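You operate a simulated robot arm through the tools that you are given. There is no shell and no other tool.

You are at the controls of a simulated robot arm. One attempt, no reset.

Task
Leak-test the clamped orange cap and sort it by the word display.
Fine: pump to 400 mbar or more, wait for its word, vent before you free the hold bar, lay the cap on the mat with that word; leave the vent open and the other flat caps.

The check looks at the end state, three seconds after you hand in, the way a careful person would. Anything else that was tipped, shoved, dropped, spilled or broken makes it a failure. A push-on lid holds only when it is set on centred and level and pressed home; a screw cap is set on level and turned clockwise until tight.

Robot
A 7-joint arm with a three-finger gripper, fixed in place. Base frame: the origin is at the foot of the arm, x ahead of it, y to its left, z up; the work surface is at about z = 868. Units: mm, rad, N and s.
Its first joint turns from -2.897 to 2.897 rad. Payload 2.69 kg.
The TCP is the grasp point between the finger pads, 30 mm short of the fingertips. In the tool frame z runs along the fingers and y along their closing line. The gripper opens to 128 mm. The gripper's body begins 117 mm behind the TCP.
Orientation is that of the tool frame in the base frame, as a unit quaternion [w, x, y, z]. With the fingers straight down and closing along the base's y, the tool's x points along the base's -x, its y along +y and its z along -z.

Tools
- The arm moves only by the tool servo_tool. Its argument "plan" is a list of rows, each an object (a shift or turn left out is 0, a gripper value left out holds the last) with "slide": the shift along the tool's x, y, z in m, a list of three; "rotation": the turn, a rotation vector about the tool's x, y, z in rad, a list of three; "claw": the closure, from 0 (fully open) to 1 (shut). In form: [{"slide": [dx, dy, dz], "rotation": [ax, ay, az], "claw": claw}, ...]. A call has 1 to 20 rows; each row is the pose to reach, as a shift and turn from the pose commanded when the call began, along the tool's axes at that moment. A row lasts 0.2 s, in which the tool goes at most 50 mm and 0.15 rad; a call with a longer step from one row to the next is refused whole, and so is a gripper value outside its range. Where a pose cannot be reached the arm comes as near as it can. A force on the tool above 40 N (or 10 N above the force at the start of the call, whichever is more), or a blocked arm, ends the call early, and 0.2 s more pass. Each finger halts on what it meets, pressing with about 34 N; the grip force reading is that of the motor and also rises with nothing between the fingers. The clock runs only during rows and for 0.2 s after the last one: add rows that repeat a pose to give the fingers time. It gives the time, the measured TCP pose, the force on the tool (base axes), the opening and the grip force at its end, in the units of the frame above (readings bear some noise), with the torque about the TCP (base axes, N m) and any sound that the robot's microphone picked up, and new pictures: "views" is both (left out), scene, wrist or none.
- Cameras (640 x 400 px; columns grow to the right, rows downward): "scene" is fixed at [399.9, 651.5, 1638.7]; the picture's right is [-0.50, -0.86, 0.00], its down [-0.78, 0.46, -0.43] and it looks along [0.37, -0.21, -0.90] (base axes); focal length 310 px, centre (320, 200). "wrist" rides on the gripper at [58, 54, -131] in the tool frame; the picture's right is [-0.68, 0.74, 0.00], its down [-0.62, -0.57, -0.55] and it looks along [-0.40, -0.37, 0.84] (tool axes); focal length 234 px, centre (320, 200). There is no depth. A picture from a camera that has moved, and an enlarged one, comes with that camera's place and axes in the base frame and with its lens.
- lift_body(by): slides the trunk up (or, below 0, down) by that many mm; the arm rides with it, the base frame stays. It gives what a move gives, with no picture.
- enlarge(camera, box): a new picture of the part [left, top, right, bottom] of that camera's present view, enlarged. The clock stands still meanwhile.
- job_done(): hands the job in; it is judged then, once.

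Places have to be worked out from the pictures, the camera data and where the tool is seen. Open the gripper and draw the arm clear of the work before you hand the job in, unless the task says otherwise.

The tools are called after ">>>" as a command line: name --argument value ..., lists and objects as JSON in quotes. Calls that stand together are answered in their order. servo_tool: Moves the arm, as the interface text tells. Its arguments: {"type":"object","properties":{"plan":{"type":"array"},"views":{"type":"string","enum":["both","scene","wrist","none"]}},"required":["plan"]} The other tools are called the same way: lift_body (by) slides the trunk up or down; enlarge (camera, box) takes an enlarged picture of a part of a camera's view; job_done () hands the job in.

At the start:

```text
time: 0.0
ee_pos: [642.2, 413.1, 1244.6]
tool_rot: [0.0, 0.0, 1.0, 0.0]
force: [0.3, -0.3, -0.4]
ft_torque: [-0.01, 0.02, -0.03]
finger_gap: 128.3
finger_force: 0.0
trunk travel left (down, up): [-150.0, 200.0]
```

scene: 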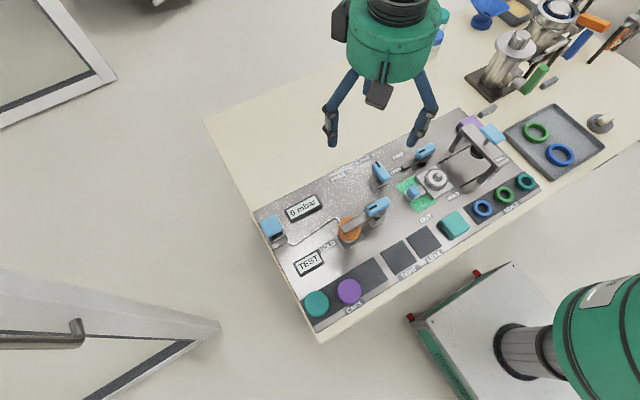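
wrist: 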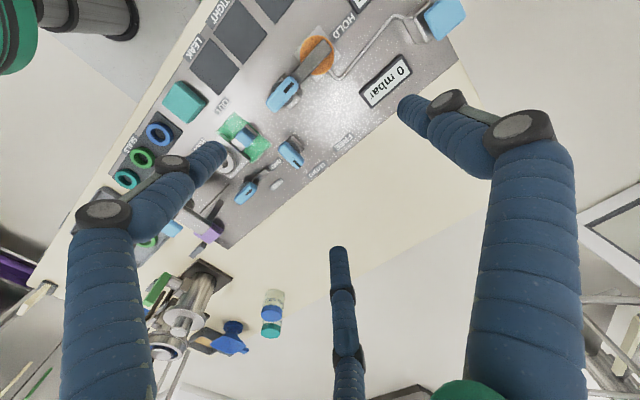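

The scene shows a panel with displays, levers and mats; I'll enlarge parts to read the labels before moving anything.

>>> enlarge --camera "scene" --box '[250, 180, 410, 330]'

>>> enlarge --camera "scene" --box '[360, 110, 560, 250]'

>>> enlarge --camera "wrist" --box '[100, 0, 480, 240]'

```text
2.67 times, centred on (330, 255) of scene
camera zoom: at [399.9, 651.5, 1638.7], right [-0.5, -0.86, 0.0], down [-0.78, 0.46, -0.43], along [0.37, -0.21, -0.9], focal length 827 px, centre (293, 53)
```

zoom: 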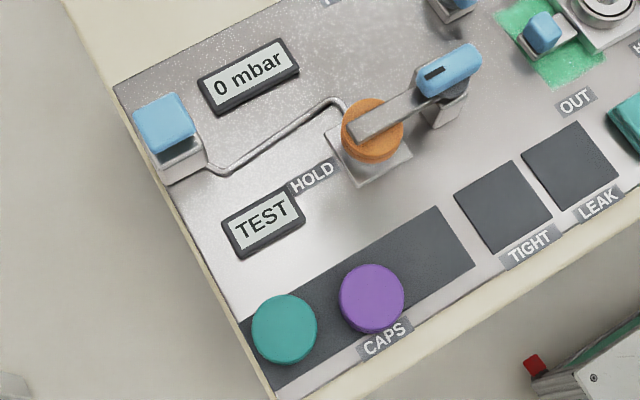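

```text
2.86 times, centred on (460, 180) of scene
camera zoom: at [399.9, 651.5, 1638.7], right [-0.5, -0.86, 0.0], down [-0.78, 0.46, -0.43], along [0.37, -0.21, -0.9], focal length 886 px, centre (-80, 257)
```

zoom: 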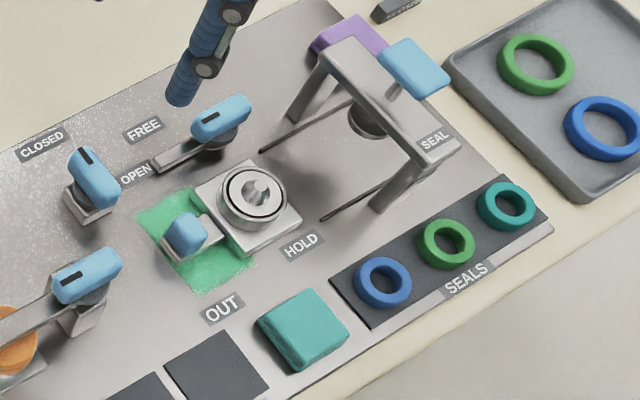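

```text
1.67 times, centred on (290, 120) of wrist
camera zoom: at [583.6, 467.0, 1374.9], right [0.68, 0.74, 0.0], down [0.62, -0.57, 0.55], along [0.4, -0.37, -0.84], focal length 390 px, centre (370, 333)
```

zoom: 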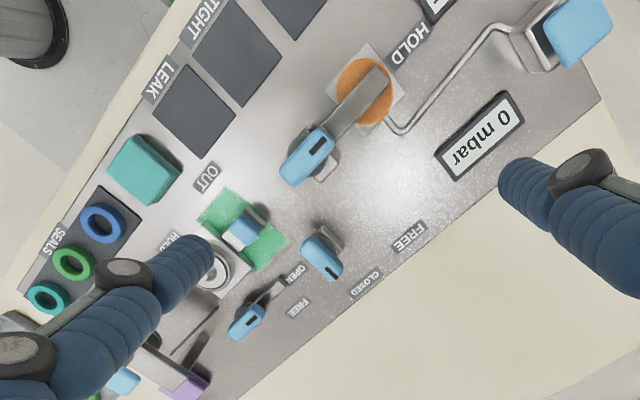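

The panel looks axis-aligned with the base; I need sharper views of the levers and their labels (HOLD/FREE, OPEN/CLOSED), the pump and the displays.

>>> enlarge --camera "scene" --box '[325, 130, 437, 200]'

>>> enlarge --camera "scene" --box '[330, 180, 426, 240]'

>>> enlarge --camera "wrist" --box '[220, 80, 380, 200]'

>>> enlarge --camera "scene" --box '[250, 190, 346, 250]'

>>> enlarge --camera "wrist" --box '[260, 0, 480, 140]'

```text
5.71 times, centred on (381, 165) of scene
camera zoom: at [399.9, 651.5, 1638.7], right [-0.5, -0.86, 0.0], down [-0.78, 0.46, -0.43], along [0.37, -0.21, -0.9], focal length 1772 px, centre (-29, 400)
```

zoom: 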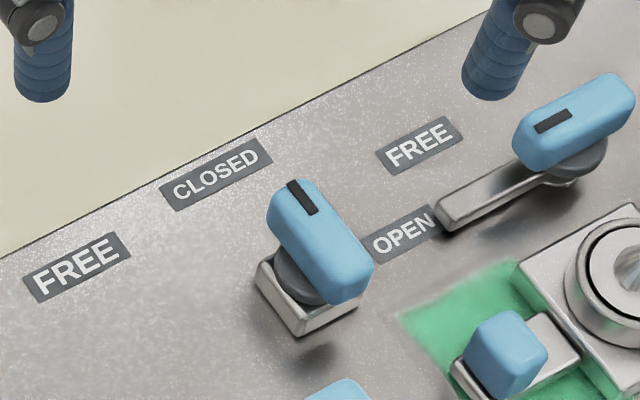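

```text
6.67 times, centred on (378, 210) of scene
camera zoom: at [399.9, 651.5, 1638.7], right [-0.5, -0.86, 0.0], down [-0.78, 0.46, -0.43], along [0.37, -0.21, -0.9], focal length 2068 px, centre (-67, 133)
```

zoom: 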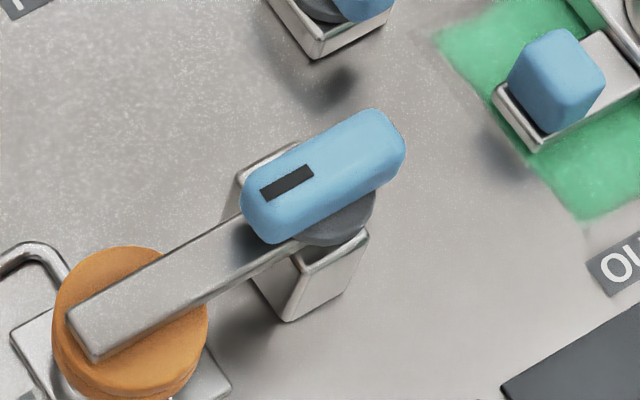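

```text
3.33 times, centred on (300, 140) of wrist
camera zoom: at [583.6, 467.0, 1374.9], right [0.68, 0.74, 0.0], down [0.62, -0.57, 0.55], along [0.4, -0.37, -0.84], focal length 781 px, centre (387, 400)
```

zoom: 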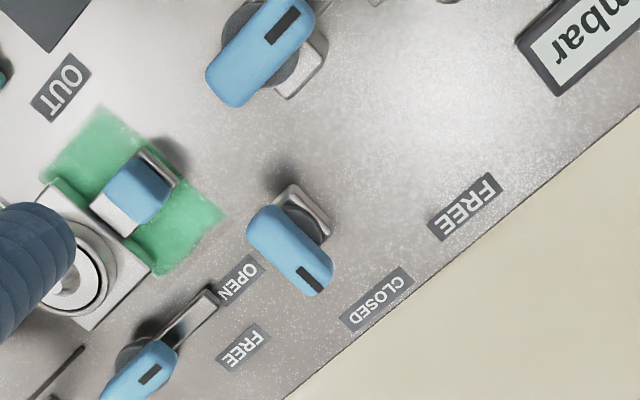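

```text
6.67 times, centred on (298, 220) of scene
camera zoom: at [399.9, 651.5, 1638.7], right [-0.5, -0.86, 0.0], down [-0.78, 0.46, -0.43], along [0.37, -0.21, -0.9], focal length 2068 px, centre (467, 67)
```

zoom: 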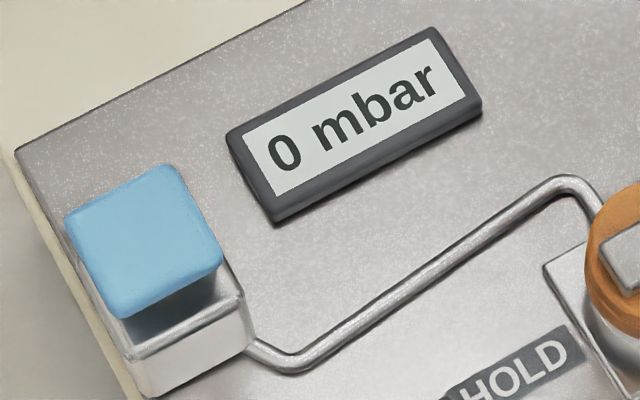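

```text
2.86 times, centred on (370, 70) of wrist
camera zoom: at [583.6, 467.0, 1374.9], right [0.68, 0.74, 0.0], down [0.62, -0.57, 0.55], along [0.4, -0.37, -0.84], focal length 669 px, centre (177, 571)
```

zoom: 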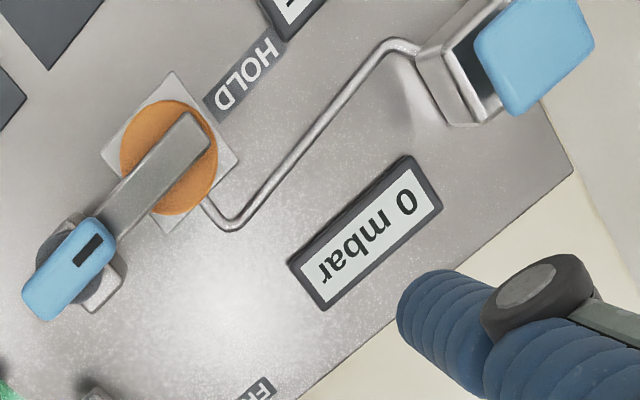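

Vent knob (about 674,307) points +x to CLOSED, the hold bar (pivot about 588,380) lies +y over the orange cap, and the pump button is near (679,622) with top at about z 950. I'll move high over the pump with fingers closing, and look again.

>>> servo_tool --plan '[{"slide": [-0.007, 0.042, 0], "claw": 0.3}, {"slide": [-0.014, 0.084, 0], "claw": 0.6}, {"slide": [-0.021, 0.126, 0], "claw": 1.0}, {"slide": [-0.029, 0.168, 0], "claw": 1.0}, {"slide": [-0.037, 0.209, 0], "claw": 1.0}, {"slide": [-0.037, 0.209, 0.045], "claw": 1.0}, {"slide": [-0.037, 0.209, 0.09], "claw": 1.0}, {"slide": [-0.037, 0.209, 0.13], "claw": 1.0}, {"slide": [-0.037, 0.209, 0.13], "claw": 1.0}]'

```text
time: 2.0
ee_pos: [679.8, 622.4, 1111.3]
tool_rot: [-0.001, 0.0, 1.0, 0.0]
force: [0.1, 0.5, -0.9]
ft_torque: [0.0, 0.04, 0.0]
finger_gap: 1.8
finger_force: 31.1
trunk travel left (down, up): [-150.0, 200.0]
camera wrist: at [621.6, 676.3, 1244.4], right [0.68, 0.74, 0.0], down [0.62, -0.57, 0.55], along [0.4, -0.37, -0.84], focal length 234 px, centre (320, 200)
```

scene: 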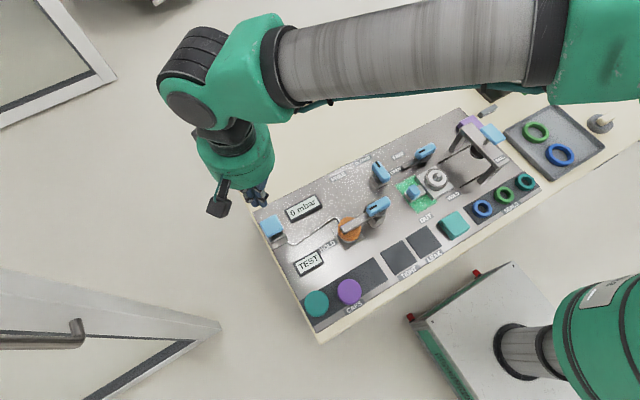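
wrist: 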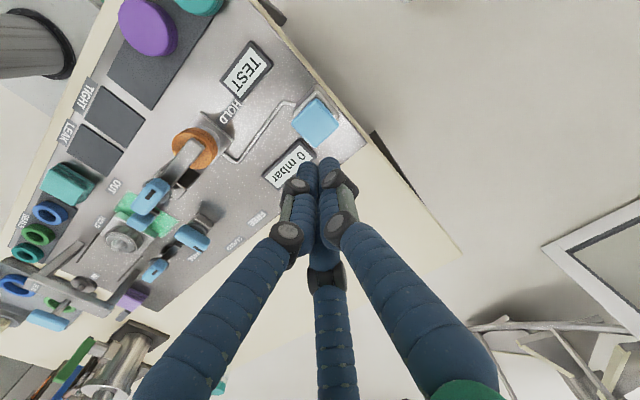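

The arm is over the pump area; I'll enlarge both views to see how the closed fingertips sit relative to the pump button.

>>> enlarge --camera "scene" --box '[190, 160, 350, 270]'

>>> enlarge --camera "wrist" --box '[200, 60, 440, 300]'

>>> enlarge --camera "wrist" --box '[100, 80, 320, 320]'

```text
3.64 times, centred on (270, 215) of scene
camera zoom: at [399.9, 651.5, 1638.7], right [-0.5, -0.86, 0.0], down [-0.78, 0.46, -0.43], along [0.37, -0.21, -0.9], focal length 1128 px, centre (502, 146)
```

zoom: 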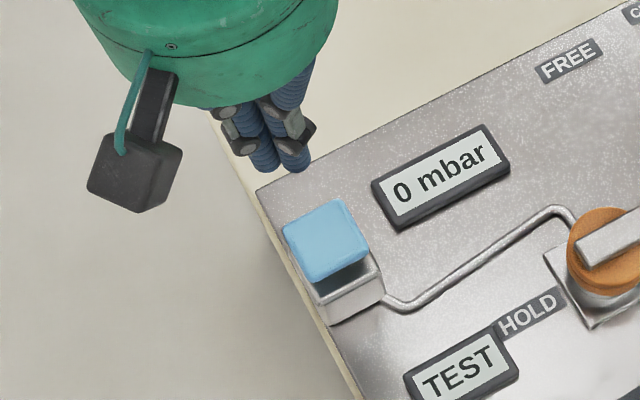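

```text
1.67 times, centred on (320, 180) of wrist
camera zoom: at [621.6, 676.3, 1244.4], right [0.68, 0.74, 0.0], down [0.62, -0.57, 0.55], along [0.4, -0.37, -0.84], focal length 390 px, centre (320, 233)
```

zoom: 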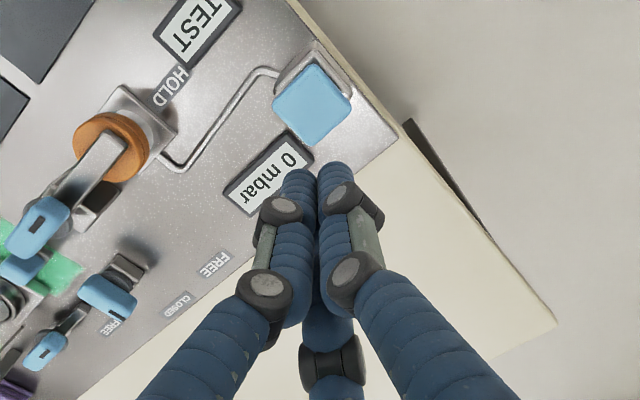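

```text
1.67 times, centred on (210, 200) of wrist
camera zoom: at [621.6, 676.3, 1244.4], right [0.68, 0.74, 0.0], down [0.62, -0.57, 0.55], along [0.4, -0.37, -0.84], focal length 390 px, centre (503, 200)
```

zoom: 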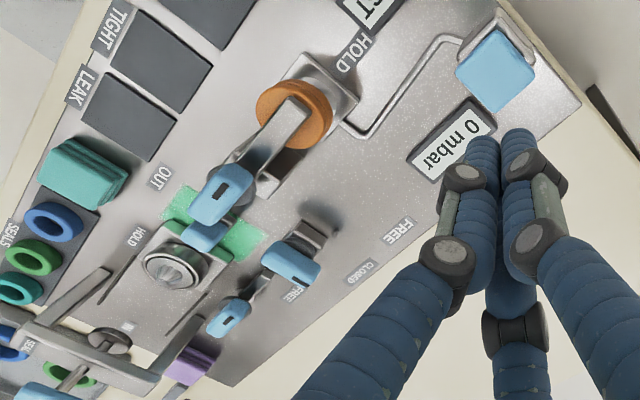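

The pump button centre works out at about (678, 620), top near z 954, so the closed tips are already almost above it. I'll descend to just above it and make a gentle first stroke.

>>> servo_tool --plan '[{"slide": [0.001, -0.002, 0.04], "claw": 1.0}, {"slide": [0.001, -0.002, 0.08], "claw": 1.0}, {"slide": [0.001, -0.002, 0.11], "claw": 1.0}, {"slide": [0.001, -0.002, 0.12], "claw": 1.0}, {"slide": [0.001, -0.002, 0.126], "claw": 1.0}, {"slide": [0.001, -0.002, 0.132], "claw": 1.0}]'

```text
time: 3.4
ee_pos: [678.0, 621.0, 981.7]
tool_rot: [0.0, 0.0, 1.0, 0.0]
force: [1.0, 1.2, 3.5]
ft_torque: [0.03, 0.0, 0.0]
finger_gap: 5.9
finger_force: 31.6
trunk travel left (down, up): [-150.0, 200.0]
camera wrist: at [620.4, 673.6, 1112.7], right [0.68, 0.74, 0.0], down [0.62, -0.57, 0.55], along [0.4, -0.37, -0.84], focal length 234 px, centre (320, 200)
```

scene: 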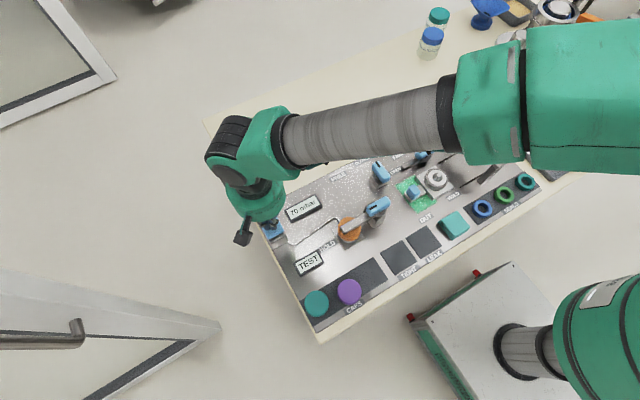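
wrist: 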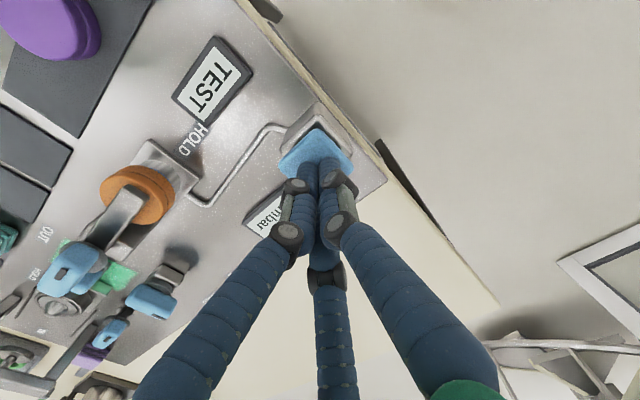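

Contact reads 3.5 N upward and the display already changed; I'll read it.

>>> enlarge --camera "scene" --box '[250, 185, 346, 245]'

```text
6.67 times, centred on (298, 215) of scene
camera zoom: at [399.9, 651.5, 1638.7], right [-0.5, -0.86, 0.0], down [-0.78, 0.46, -0.43], along [0.37, -0.21, -0.9], focal length 2068 px, centre (467, 100)
```

zoom: 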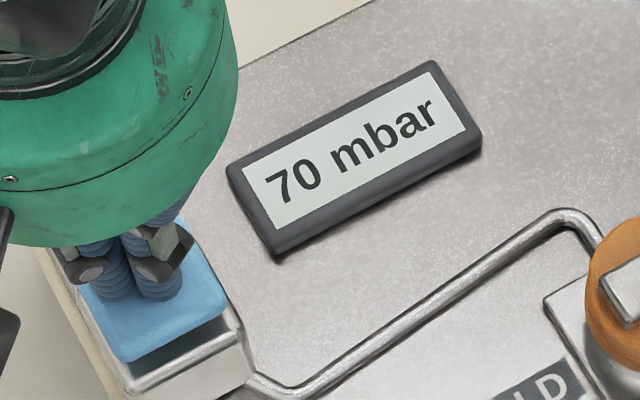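

One shallow touch gave 70 mbar. I'll press deeper in small steps to find the stroke, then release.

>>> servo_tool --plan '[{"slide": [0, 0, 0.006], "claw": 1.0}, {"slide": [0, 0, 0.012], "claw": 1.0}, {"slide": [0, 0, 0.018], "claw": 1.0}, {"slide": [0, 0, 0.018], "claw": 1.0}]' --views "scene"

>>> enlarge --camera "scene" --box '[250, 185, 346, 245]'

```text
time: 4.4
ee_pos: [678.5, 620.9, 966.5]
tool_rot: [0.002, -0.002, 1.0, 0.002]
force: [-0.1, -6.9, 28.0]
ft_torque: [-0.23, 0.04, -0.01]
finger_gap: 5.9
finger_force: 31.1
trunk travel left (down, up): [-150.0, 200.0]
heard: click
```

scene: 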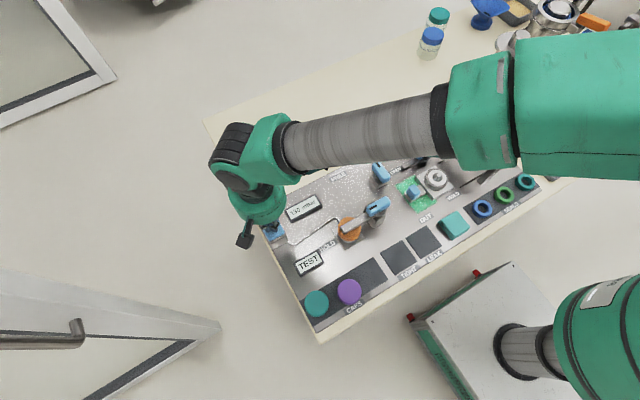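

```text
6.67 times, centred on (298, 215) of scene
camera zoom: at [399.9, 651.5, 1638.7], right [-0.5, -0.86, 0.0], down [-0.78, 0.46, -0.43], along [0.37, -0.21, -0.9], focal length 2068 px, centre (467, 100)
```

zoom: 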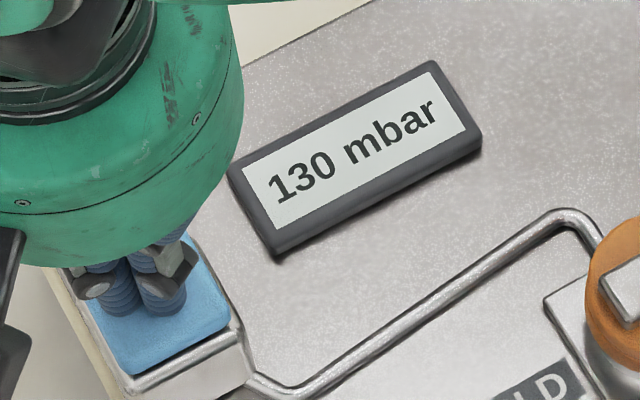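

The stroke bottoms at about z 967 with a click, 130 mbar now. I'll release fully and do two more full strokes.

>>> servo_tool --plan '[{"slide": [0, 0, -0.015], "claw": 1.0}, {"slide": [0, 0, -0.03], "claw": 1.0}, {"slide": [0, 0, -0.03], "claw": 1.0}, {"slide": [0, 0, -0.02], "claw": 1.0}, {"slide": [0, 0, -0.013], "claw": 1.0}, {"slide": [0, 0, -0.006], "claw": 1.0}, {"slide": [0, 0, 0], "claw": 1.0}, {"slide": [0, 0, 0], "claw": 1.0}, {"slide": [0, 0, -0.015], "claw": 1.0}, {"slide": [0, 0, -0.03], "claw": 1.0}, {"slide": [0, 0, -0.03], "claw": 1.0}, {"slide": [0, 0, -0.02], "claw": 1.0}, {"slide": [0, 0, -0.013], "claw": 1.0}, {"slide": [0, 0, -0.006], "claw": 1.0}, {"slide": [0, 0, 0], "claw": 1.0}, {"slide": [0, 0, 0], "claw": 1.0}]' --views "scene"

>>> enlarge --camera "scene" --box '[250, 185, 346, 245]'

```text
time: 7.8
ee_pos: [678.1, 621.6, 967.7]
tool_rot: [0.002, 0.0, 1.0, 0.001]
force: [-0.9, -3.7, 22.1]
ft_torque: [-0.13, 0.08, -0.03]
finger_gap: 6.0
finger_force: 32.0
trunk travel left (down, up): [-150.0, 200.0]
heard: click, click
```

scene: 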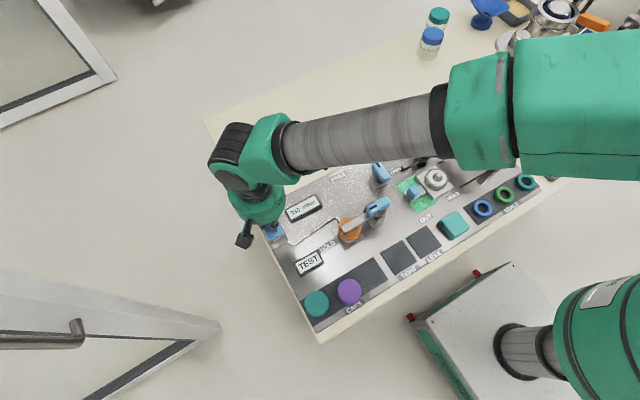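

```text
6.67 times, centred on (298, 215) of scene
camera zoom: at [399.9, 651.5, 1638.7], right [-0.5, -0.86, 0.0], down [-0.78, 0.46, -0.43], along [0.37, -0.21, -0.9], focal length 2068 px, centre (467, 100)
```

zoom: 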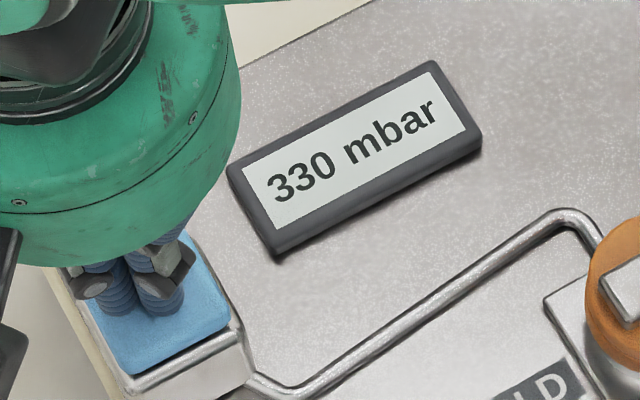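

330 mbar after three clicks; one more stroke should pass 400.

>>> servo_tool --plan '[{"slide": [0, 0, -0.015], "claw": 1.0}, {"slide": [0, 0, -0.03], "claw": 1.0}, {"slide": [0, 0, -0.03], "claw": 1.0}, {"slide": [0, 0, -0.02], "claw": 1.0}, {"slide": [0, 0, -0.013], "claw": 1.0}, {"slide": [0, 0, -0.006], "claw": 1.0}, {"slide": [0, 0, 0], "claw": 1.0}, {"slide": [0, 0, 0], "claw": 1.0}]' --views "scene"

>>> enlarge --camera "scene" --box '[250, 185, 370, 275]'

```text
time: 9.6
ee_pos: [678.7, 620.4, 967.1]
tool_rot: [0.001, 0.0, 1.0, 0.002]
force: [-4.0, -3.7, 26.2]
ft_torque: [-0.16, 0.22, -0.03]
finger_gap: 6.0
finger_force: 32.2
trunk travel left (down, up): [-150.0, 200.0]
heard: click
```

scene: 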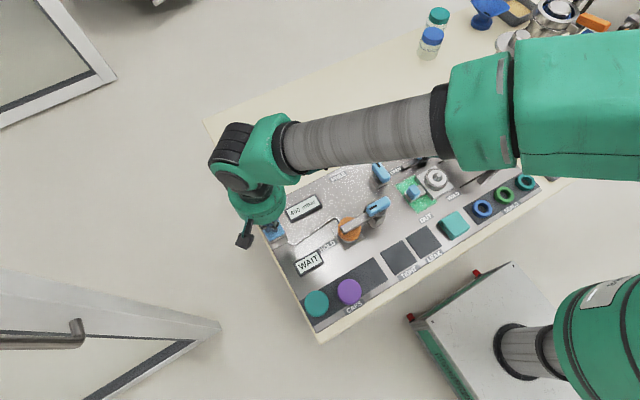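

```text
4.44 times, centred on (310, 230) of scene
camera zoom: at [399.9, 651.5, 1638.7], right [-0.5, -0.86, 0.0], down [-0.78, 0.46, -0.43], along [0.37, -0.21, -0.9], focal length 1378 px, centre (364, 67)
```

zoom: 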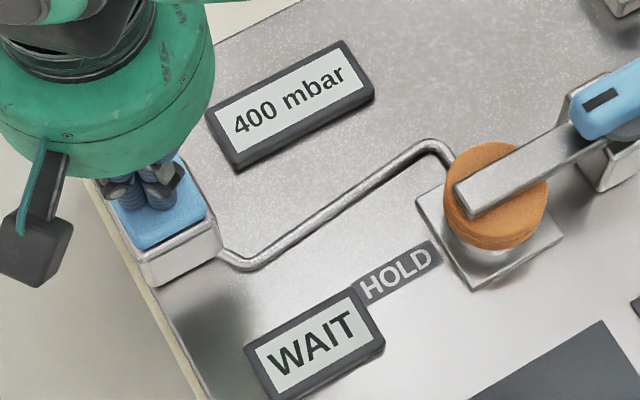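

400 mbar and the word display now says WAIT. I'll lift off the button and wait for the verdict.

>>> servo_tool --plan '[{"slide": [0, 0, -0.02], "claw": 1.0}, {"slide": [0, 0, -0.06], "claw": 1.0}, {"slide": [0, 0, -0.1], "claw": 1.0}, {"slide": [0, 0, -0.12], "claw": 1.0}, {"slide": [0, 0, -0.12], "claw": 1.0}, {"slide": [0, 0, -0.12], "claw": 1.0}]' --views "scene"

>>> enlarge --camera "scene" --box '[250, 185, 370, 275]'

```text
time: 11.0
ee_pos: [676.9, 621.7, 1081.8]
tool_rot: [0.0, -0.001, 1.0, 0.0]
force: [1.2, -0.3, 0.7]
ft_torque: [-0.03, -0.02, 0.03]
finger_gap: 2.0
finger_force: 31.5
trunk travel left (down, up): [-150.0, 200.0]
```

scene: 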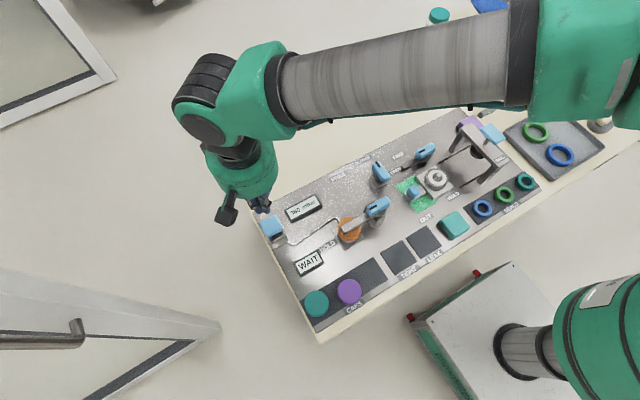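

```text
4.44 times, centred on (310, 230) of scene
camera zoom: at [399.9, 651.5, 1638.7], right [-0.5, -0.86, 0.0], down [-0.78, 0.46, -0.43], along [0.37, -0.21, -0.9], focal length 1378 px, centre (364, 67)
```

zoom: 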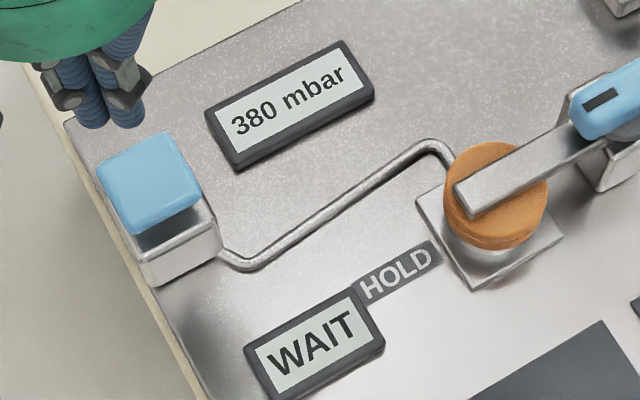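

Pressure is drifting down (380) and it still says WAIT. While it runs I'll move high toward the vent knob with the fingers half open, leaving the displays in view.

>>> servo_tool --plan '[{"slide": [0, 0, -0.02], "claw": 0.8}, {"slide": [0, -0.045, -0.03], "claw": 0.6}, {"slide": [0, -0.09, -0.03], "claw": 0.45}, {"slide": [0, -0.135, -0.03], "claw": 0.45}, {"slide": [0, -0.18, -0.03], "claw": 0.45}, {"slide": [0, -0.225, -0.03], "claw": 0.45}, {"slide": [0, -0.27, -0.03], "claw": 0.45}, {"slide": [0.002, -0.313, -0.03], "claw": 0.45}, {"slide": [0.002, -0.313, -0.03], "claw": 0.45}]'

>>> enlarge --camera "scene" --box '[250, 185, 370, 275]'

>>> enlarge --camera "wrist" --box '[140, 40, 460, 240]'

```text
time: 13.0
ee_pos: [675.1, 305.6, 1112.8]
tool_rot: [0.001, 0.0, 1.0, 0.001]
force: [-0.2, -0.9, 0.6]
ft_torque: [0.03, -0.01, 0.01]
finger_gap: 70.4
finger_force: 0.0
trunk travel left (down, up): [-150.0, 200.0]
camera wrist: at [617.2, 359.8, 1245.4], right [0.68, 0.74, 0.0], down [0.62, -0.57, 0.55], along [0.4, -0.37, -0.84], focal length 234 px, centre (320, 200)
```

scene: 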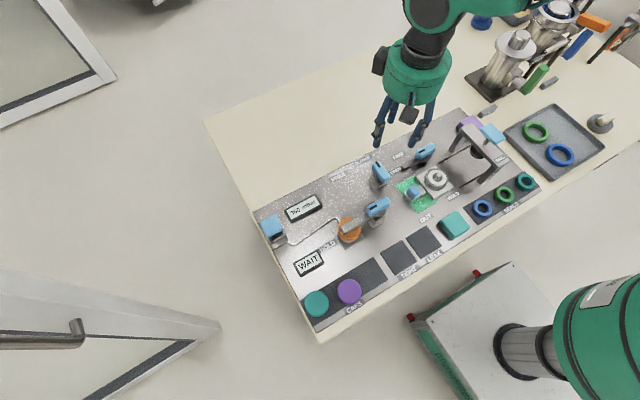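
wrist: 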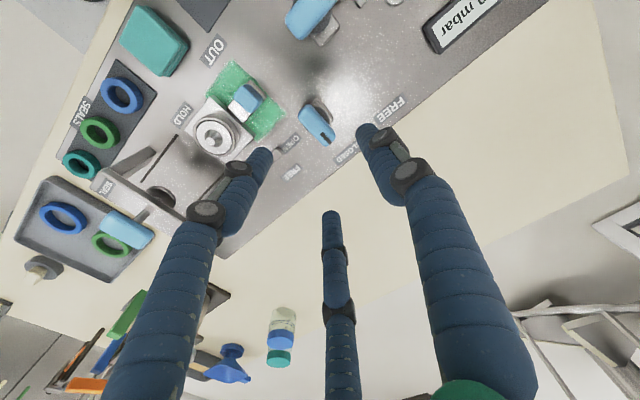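

```text
4.44 times, centred on (310, 230) of scene
camera zoom: at [399.9, 651.5, 1638.7], right [-0.5, -0.86, 0.0], down [-0.78, 0.46, -0.43], along [0.37, -0.21, -0.9], focal length 1378 px, centre (364, 67)
```

zoom: 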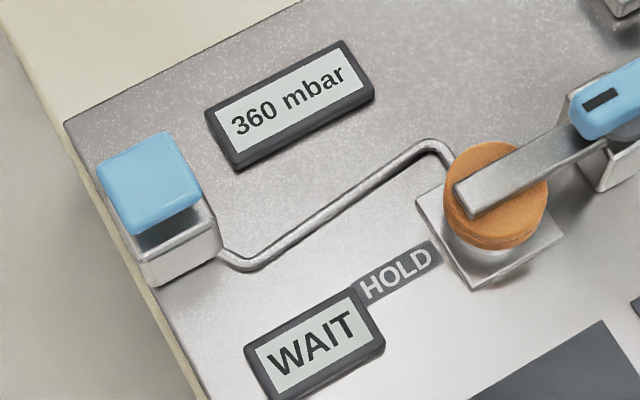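

```text
2.00 times, centred on (300, 140) of wrist
camera zoom: at [617.2, 359.8, 1245.4], right [0.68, 0.74, 0.0], down [0.62, -0.57, 0.55], along [0.4, -0.37, -0.84], focal length 468 px, centre (360, 320)
```

zoom: 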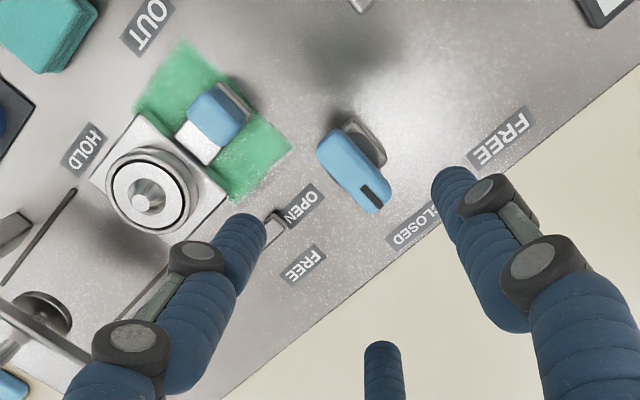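

Still WAIT at 360 mbar. Knob triangulates to about (680, 299) with its top near z 932; I'll hold here to let the test finish.

>>> servo_tool --plan '[{"slide": [-0.005, -0.007, 0], "claw": 0.45}, {"slide": [-0.005, -0.007, 0], "claw": 0.45}, {"slide": [-0.005, -0.007, 0], "claw": 0.45}, {"slide": [-0.005, -0.007, 0], "claw": 0.45}, {"slide": [-0.005, -0.007, 0], "claw": 0.45}, {"slide": [-0.005, -0.007, 0], "claw": 0.45}, {"slide": [-0.005, -0.007, 0], "claw": 0.45}, {"slide": [-0.005, -0.007, 0], "claw": 0.45}, {"slide": [-0.005, -0.007, 0], "claw": 0.45}, {"slide": [-0.005, -0.007, 0], "claw": 0.45}]' --views "scene"

>>> enlarge --camera "scene" --box '[250, 185, 370, 275]'

>>> enlarge --camera "scene" --box '[350, 120, 446, 190]'

```text
time: 15.2
ee_pos: [680.6, 299.7, 1112.9]
tool_rot: [0.0, 0.0, 1.0, 0.001]
force: [0.8, 0.1, 0.3]
ft_torque: [0.0, -0.04, 0.01]
finger_gap: 70.2
finger_force: 0.1
trunk travel left (down, up): [-150.0, 200.0]
```

scene: 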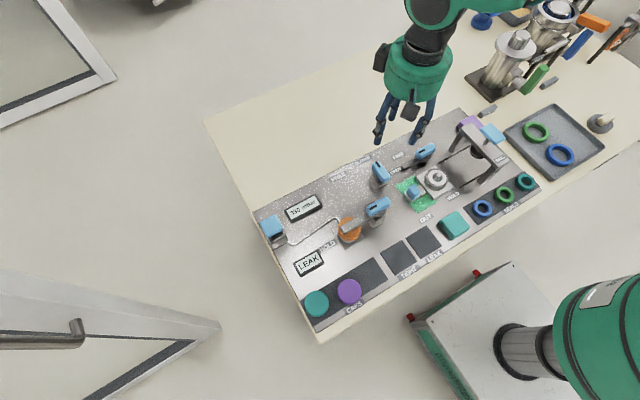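

```text
4.44 times, centred on (310, 230) of scene
camera zoom: at [399.9, 651.5, 1638.7], right [-0.5, -0.86, 0.0], down [-0.78, 0.46, -0.43], along [0.37, -0.21, -0.9], focal length 1378 px, centre (364, 67)
```

zoom: 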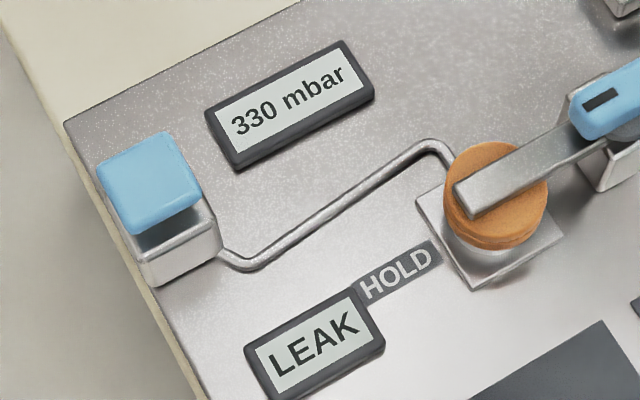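

```text
5.71 times, centred on (398, 155) of scene
camera zoom: at [399.9, 651.5, 1638.7], right [-0.5, -0.86, 0.0], down [-0.78, 0.46, -0.43], along [0.37, -0.21, -0.9], focal length 1772 px, centre (-126, 457)
```

zoom: 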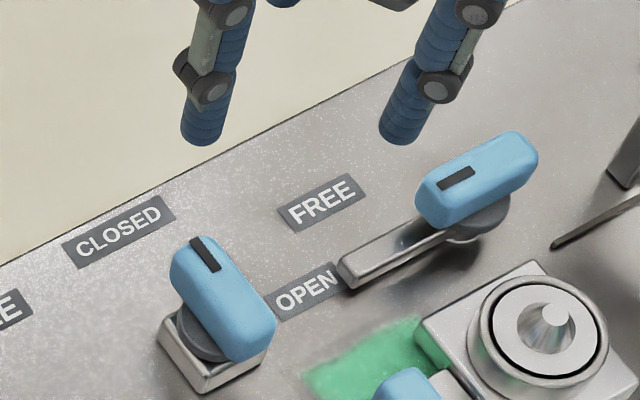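

The verdict is LEAK (330 mbar and falling). Now I'll narrow the fingers to about 51 mm and descend around the vent knob at (681, 300), stopping with the tips near z 910.

>>> servo_tool --plan '[{"slide": [0, 0, 0.04], "claw": 0.6}, {"slide": [0, 0, 0.08], "claw": 0.6}, {"slide": [0, 0, 0.12], "claw": 0.6}, {"slide": [0, 0, 0.14], "claw": 0.6}, {"slide": [0, 0, 0.14], "claw": 0.6}]'

>>> enlarge --camera "scene" --box '[350, 110, 446, 200]'

>>> enlarge --camera "wrist" --box '[220, 80, 420, 240]'

```text
time: 16.4
ee_pos: [682.1, 302.8, 972.5]
tool_rot: [0.0, 0.0, 1.0, 0.0]
force: [-0.3, 0.4, 0.0]
ft_torque: [-0.03, 0.01, 0.0]
finger_gap: 51.2
finger_force: 0.1
trunk travel left (down, up): [-150.0, 200.0]
camera wrist: at [623.7, 355.9, 1104.5], right [0.68, 0.74, 0.0], down [0.62, -0.57, 0.55], along [0.4, -0.37, -0.84], focal length 234 px, centre (320, 200)
```

scene: 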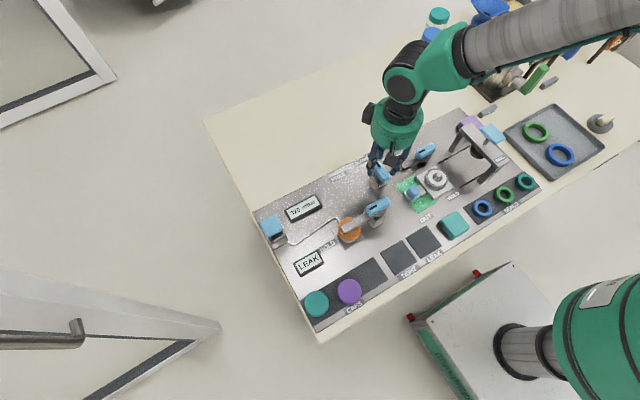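
wrist: 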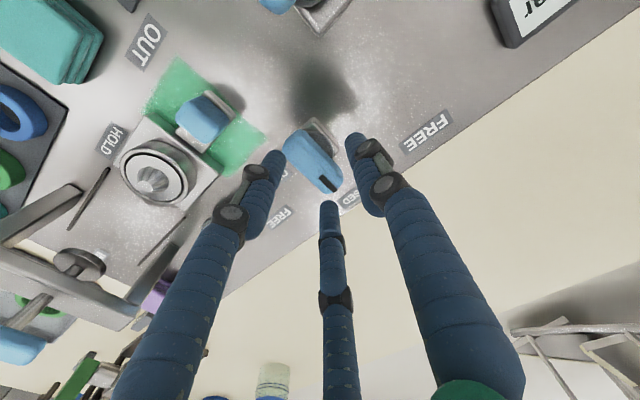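

```text
4.44 times, centred on (398, 155) of scene
camera zoom: at [399.9, 651.5, 1638.7], right [-0.5, -0.86, 0.0], down [-0.78, 0.46, -0.43], along [0.37, -0.21, -0.9], focal length 1378 px, centre (-27, 400)
```

zoom: 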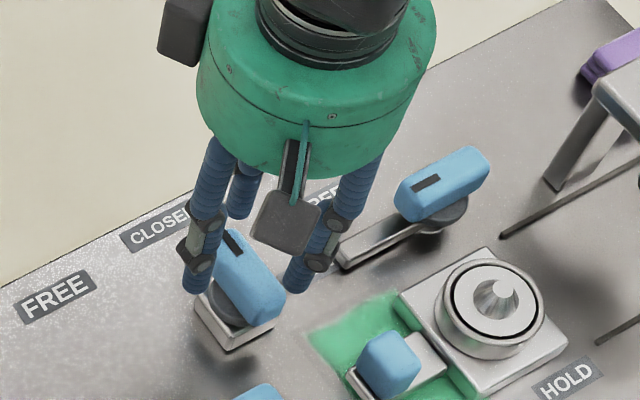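

```text
2.50 times, centred on (320, 160) of wrist
camera zoom: at [623.7, 355.9, 1104.5], right [0.68, 0.74, 0.0], down [0.62, -0.57, 0.55], along [0.4, -0.37, -0.84], focal length 585 px, centre (320, 300)
```

zoom: 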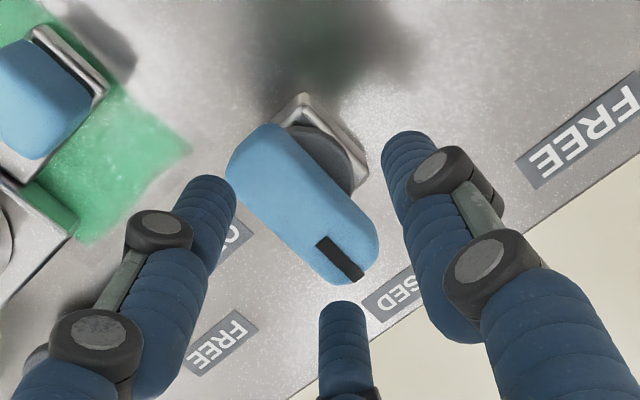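

The gap is 51 mm and the tips straddle the vent knob along y. I'll lower 20 mm gently and check for any contact force.

>>> servo_tool --plan '[{"slide": [0, 0, 0.01], "claw": 0.6}, {"slide": [0, 0, 0.02], "claw": 0.6}, {"slide": [0, 0, 0.03], "claw": 0.6}, {"slide": [0, 0, 0.034], "claw": 0.6}, {"slide": [0, 0, 0.034], "claw": 0.6}]'

>>> enlarge --camera "scene" --box '[350, 110, 446, 200]'

>>> enlarge --camera "wrist" --box '[220, 80, 420, 240]'

```text
time: 17.1
ee_pos: [683.1, 301.7, 957.6]
tool_rot: [0.005, 0.0, 1.0, 0.002]
force: [-2.9, -1.3, 17.5]
ft_torque: [-0.33, 0.63, -0.02]
finger_gap: 55.7
finger_force: 2.6
trunk travel left (down, up): [-150.0, 200.0]
stopped in row 3: the force on the tool passed its limit at 48 N (the readings are from after the stop); the commanded pose is now the measured one
camera wrist: at [624.6, 355.5, 1089.3], right [0.68, 0.74, 0.01], down [0.61, -0.57, 0.55], along [0.41, -0.37, -0.83], focal length 234 px, centre (320, 200)
```

scene: 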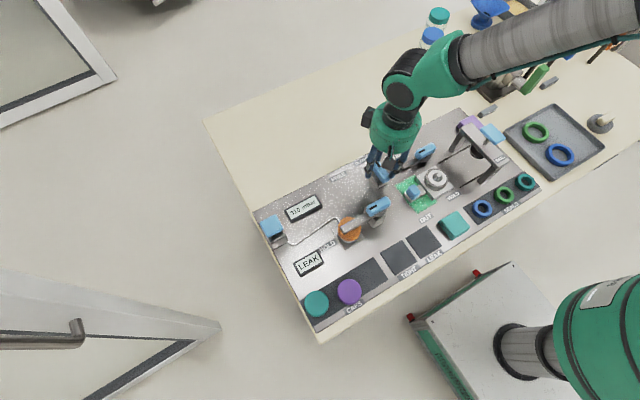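
wrist: 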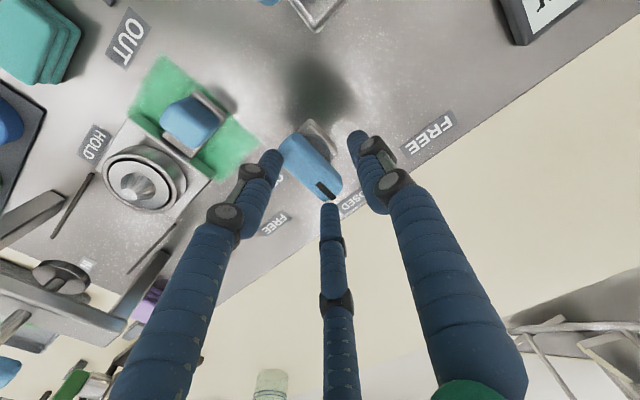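

```text
4.44 times, centred on (398, 155) of scene
camera zoom: at [399.9, 651.5, 1638.7], right [-0.5, -0.86, 0.0], down [-0.78, 0.46, -0.43], along [0.37, -0.21, -0.9], focal length 1378 px, centre (-27, 400)
```

zoom: 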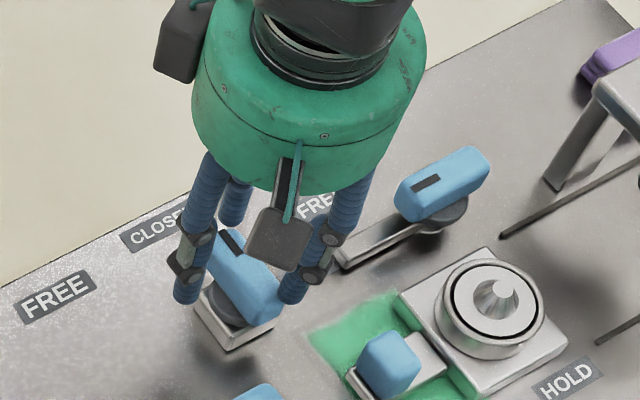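

```text
2.50 times, centred on (320, 160) of wrist
camera zoom: at [624.6, 355.5, 1089.3], right [0.68, 0.74, 0.01], down [0.61, -0.57, 0.55], along [0.41, -0.37, -0.83], focal length 585 px, centre (320, 300)
```

zoom: 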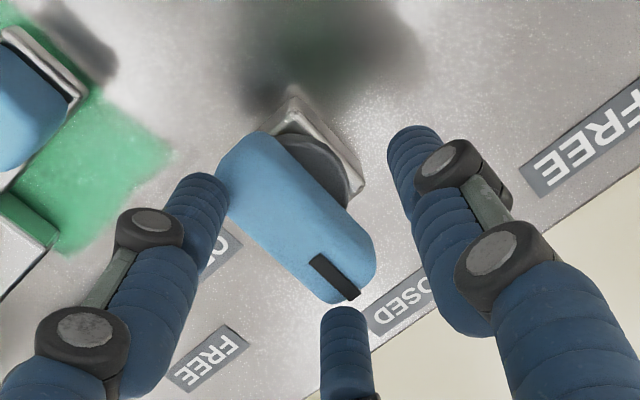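

The contact torque says a finger at about (-31,-17) mm from the TCP hit the knob's corner, matching the pictures: the hand really closes three fingers radially at about 90°, 210° and 330°. I'll lift, open wider, level the tool and recentre over the knob (679.5, 299).

>>> servo_tool --plan '[{"slide": [0.001, -0.001, -0.02], "rotation": [0.002, 0.005, 0], "claw": 0.5}, {"slide": [0.003, -0.002, -0.04], "rotation": [0.004, 0.01, 0], "claw": 0.4}, {"slide": [0.004, -0.003, -0.045], "rotation": [0.004, 0.01, 0], "claw": 0.3}, {"slide": [0.004, -0.003, -0.045], "rotation": [0.004, 0.01, 0], "claw": 0.3}, {"slide": [0.004, -0.003, -0.045], "rotation": [0.004, 0.01, 0], "claw": 0.3}]'

>>> enlarge --camera "scene" --box '[350, 110, 446, 200]'

>>> enlarge --camera "wrist" --box '[220, 80, 420, 240]'

```text
time: 18.3
ee_pos: [678.8, 298.7, 999.5]
tool_rot: [-0.001, 0.0, 1.0, -0.001]
force: [0.1, 0.2, -0.5]
ft_torque: [-0.03, 0.0, -0.01]
finger_gap: 89.5
finger_force: 0.1
trunk travel left (down, up): [-150.0, 200.0]
camera wrist: at [620.9, 352.5, 1131.4], right [0.68, 0.74, 0.0], down [0.62, -0.56, 0.55], along [0.4, -0.37, -0.84], focal length 234 px, centre (320, 200)
```

scene: 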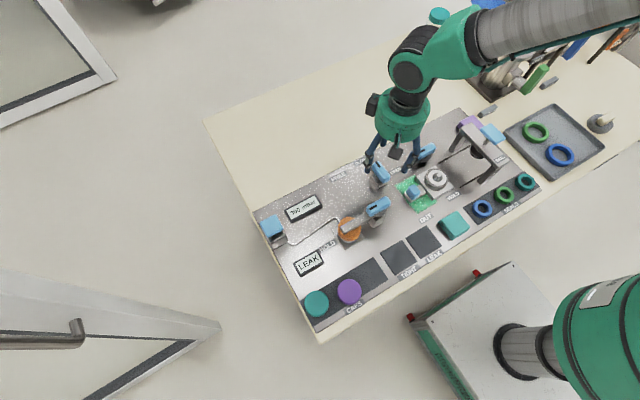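
wrist: 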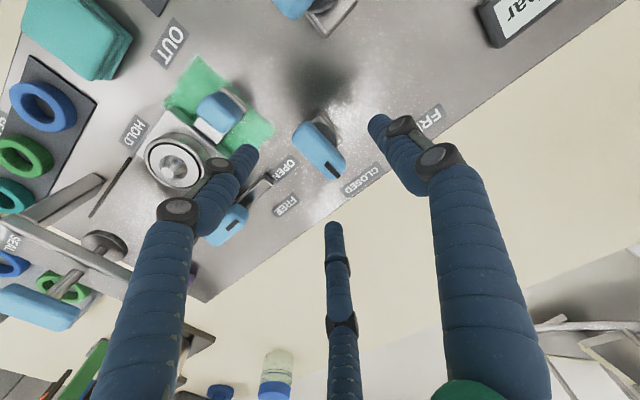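

```text
4.44 times, centred on (398, 155) of scene
camera zoom: at [399.9, 651.5, 1638.7], right [-0.5, -0.86, 0.0], down [-0.78, 0.46, -0.43], along [0.37, -0.21, -0.9], focal length 1378 px, centre (-27, 400)
```

zoom: 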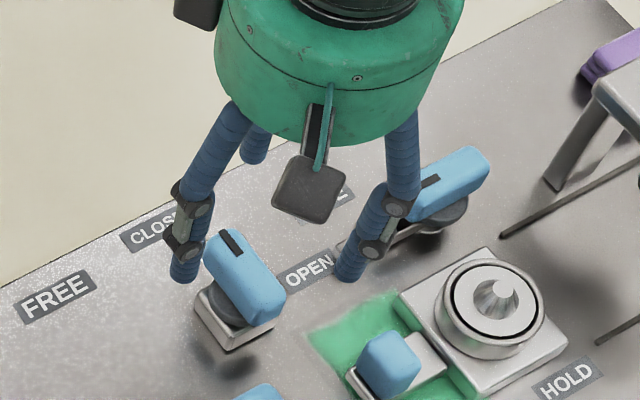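

```text
2.50 times, centred on (320, 160) of wrist
camera zoom: at [620.9, 352.5, 1131.4], right [0.68, 0.74, 0.0], down [0.62, -0.56, 0.55], along [0.4, -0.37, -0.84], focal length 585 px, centre (320, 300)
```

zoom: 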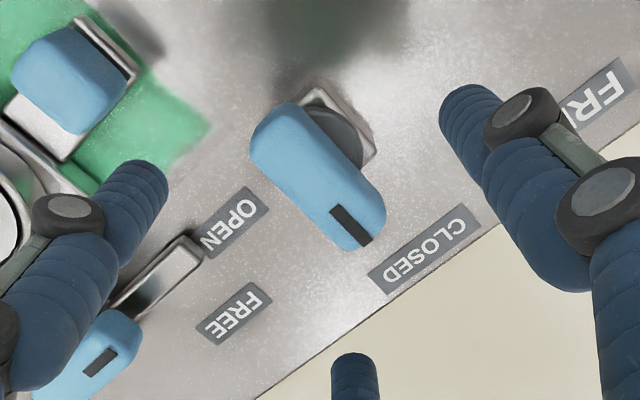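

Fingertip positions now confirm a three-jaw layout (radius about 55 mm at 90°, 210°, 330°). With the wider opening the jaws clear the knob; I'll shift 3–4 mm toward −y and descend to tips near z 908.

>>> servo_tool --plan '[{"slide": [0, -0.003, 0.02], "claw": 0.3}, {"slide": [0, -0.003, 0.04], "claw": 0.3}, {"slide": [0, -0.003, 0.052], "claw": 0.3}, {"slide": [0, -0.003, 0.061], "claw": 0.3}, {"slide": [0, -0.003, 0.061], "claw": 0.3}]'

>>> enlarge --camera "scene" --box '[350, 110, 446, 200]'

>>> enlarge --camera "wrist" --box '[220, 80, 420, 240]'

```text
time: 19.5
ee_pos: [678.6, 297.4, 938.2]
tool_rot: [-0.001, 0.0, 1.0, -0.001]
force: [-0.3, -0.7, 0.1]
ft_torque: [-0.03, -0.01, 0.0]
finger_gap: 89.6
finger_force: 0.0
trunk travel left (down, up): [-150.0, 200.0]
camera wrist: at [620.5, 349.9, 1070.1], right [0.68, 0.74, 0.0], down [0.62, -0.56, 0.55], along [0.4, -0.37, -0.84], focal length 234 px, centre (320, 200)
```

scene: 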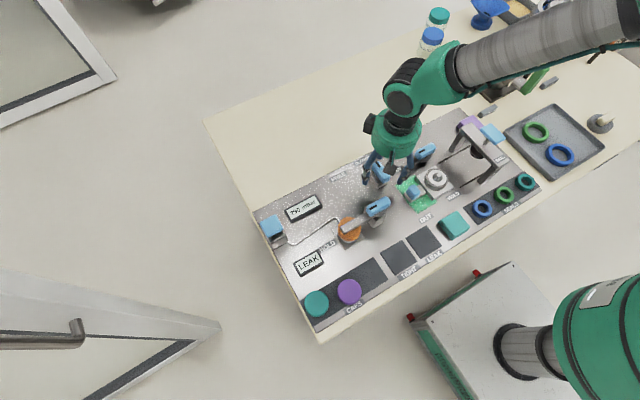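
wrist: 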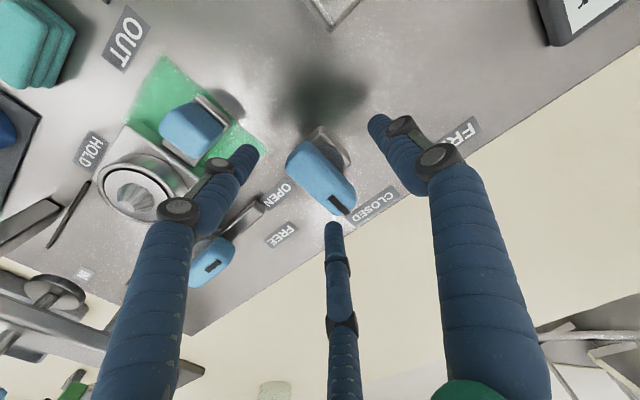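

```text
4.44 times, centred on (398, 155) of scene
camera zoom: at [399.9, 651.5, 1638.7], right [-0.5, -0.86, 0.0], down [-0.78, 0.46, -0.43], along [0.37, -0.21, -0.9], focal length 1378 px, centre (-27, 400)
```

zoom: 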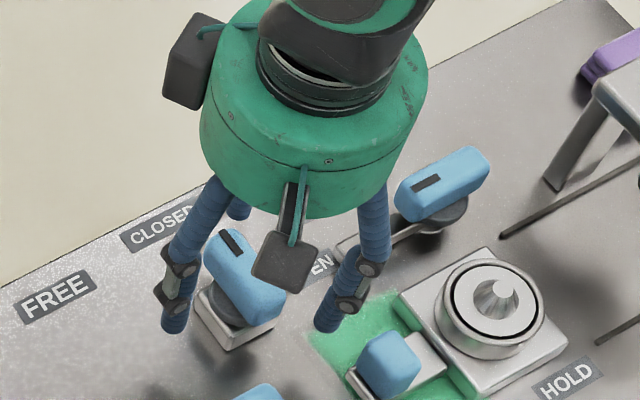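

```text
2.50 times, centred on (320, 160) of wrist
camera zoom: at [620.5, 349.9, 1070.1], right [0.68, 0.74, 0.0], down [0.62, -0.56, 0.55], along [0.4, -0.37, -0.84], focal length 585 px, centre (320, 300)
```

zoom: 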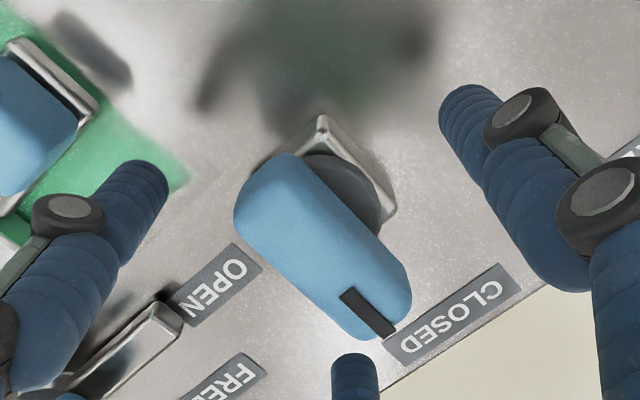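

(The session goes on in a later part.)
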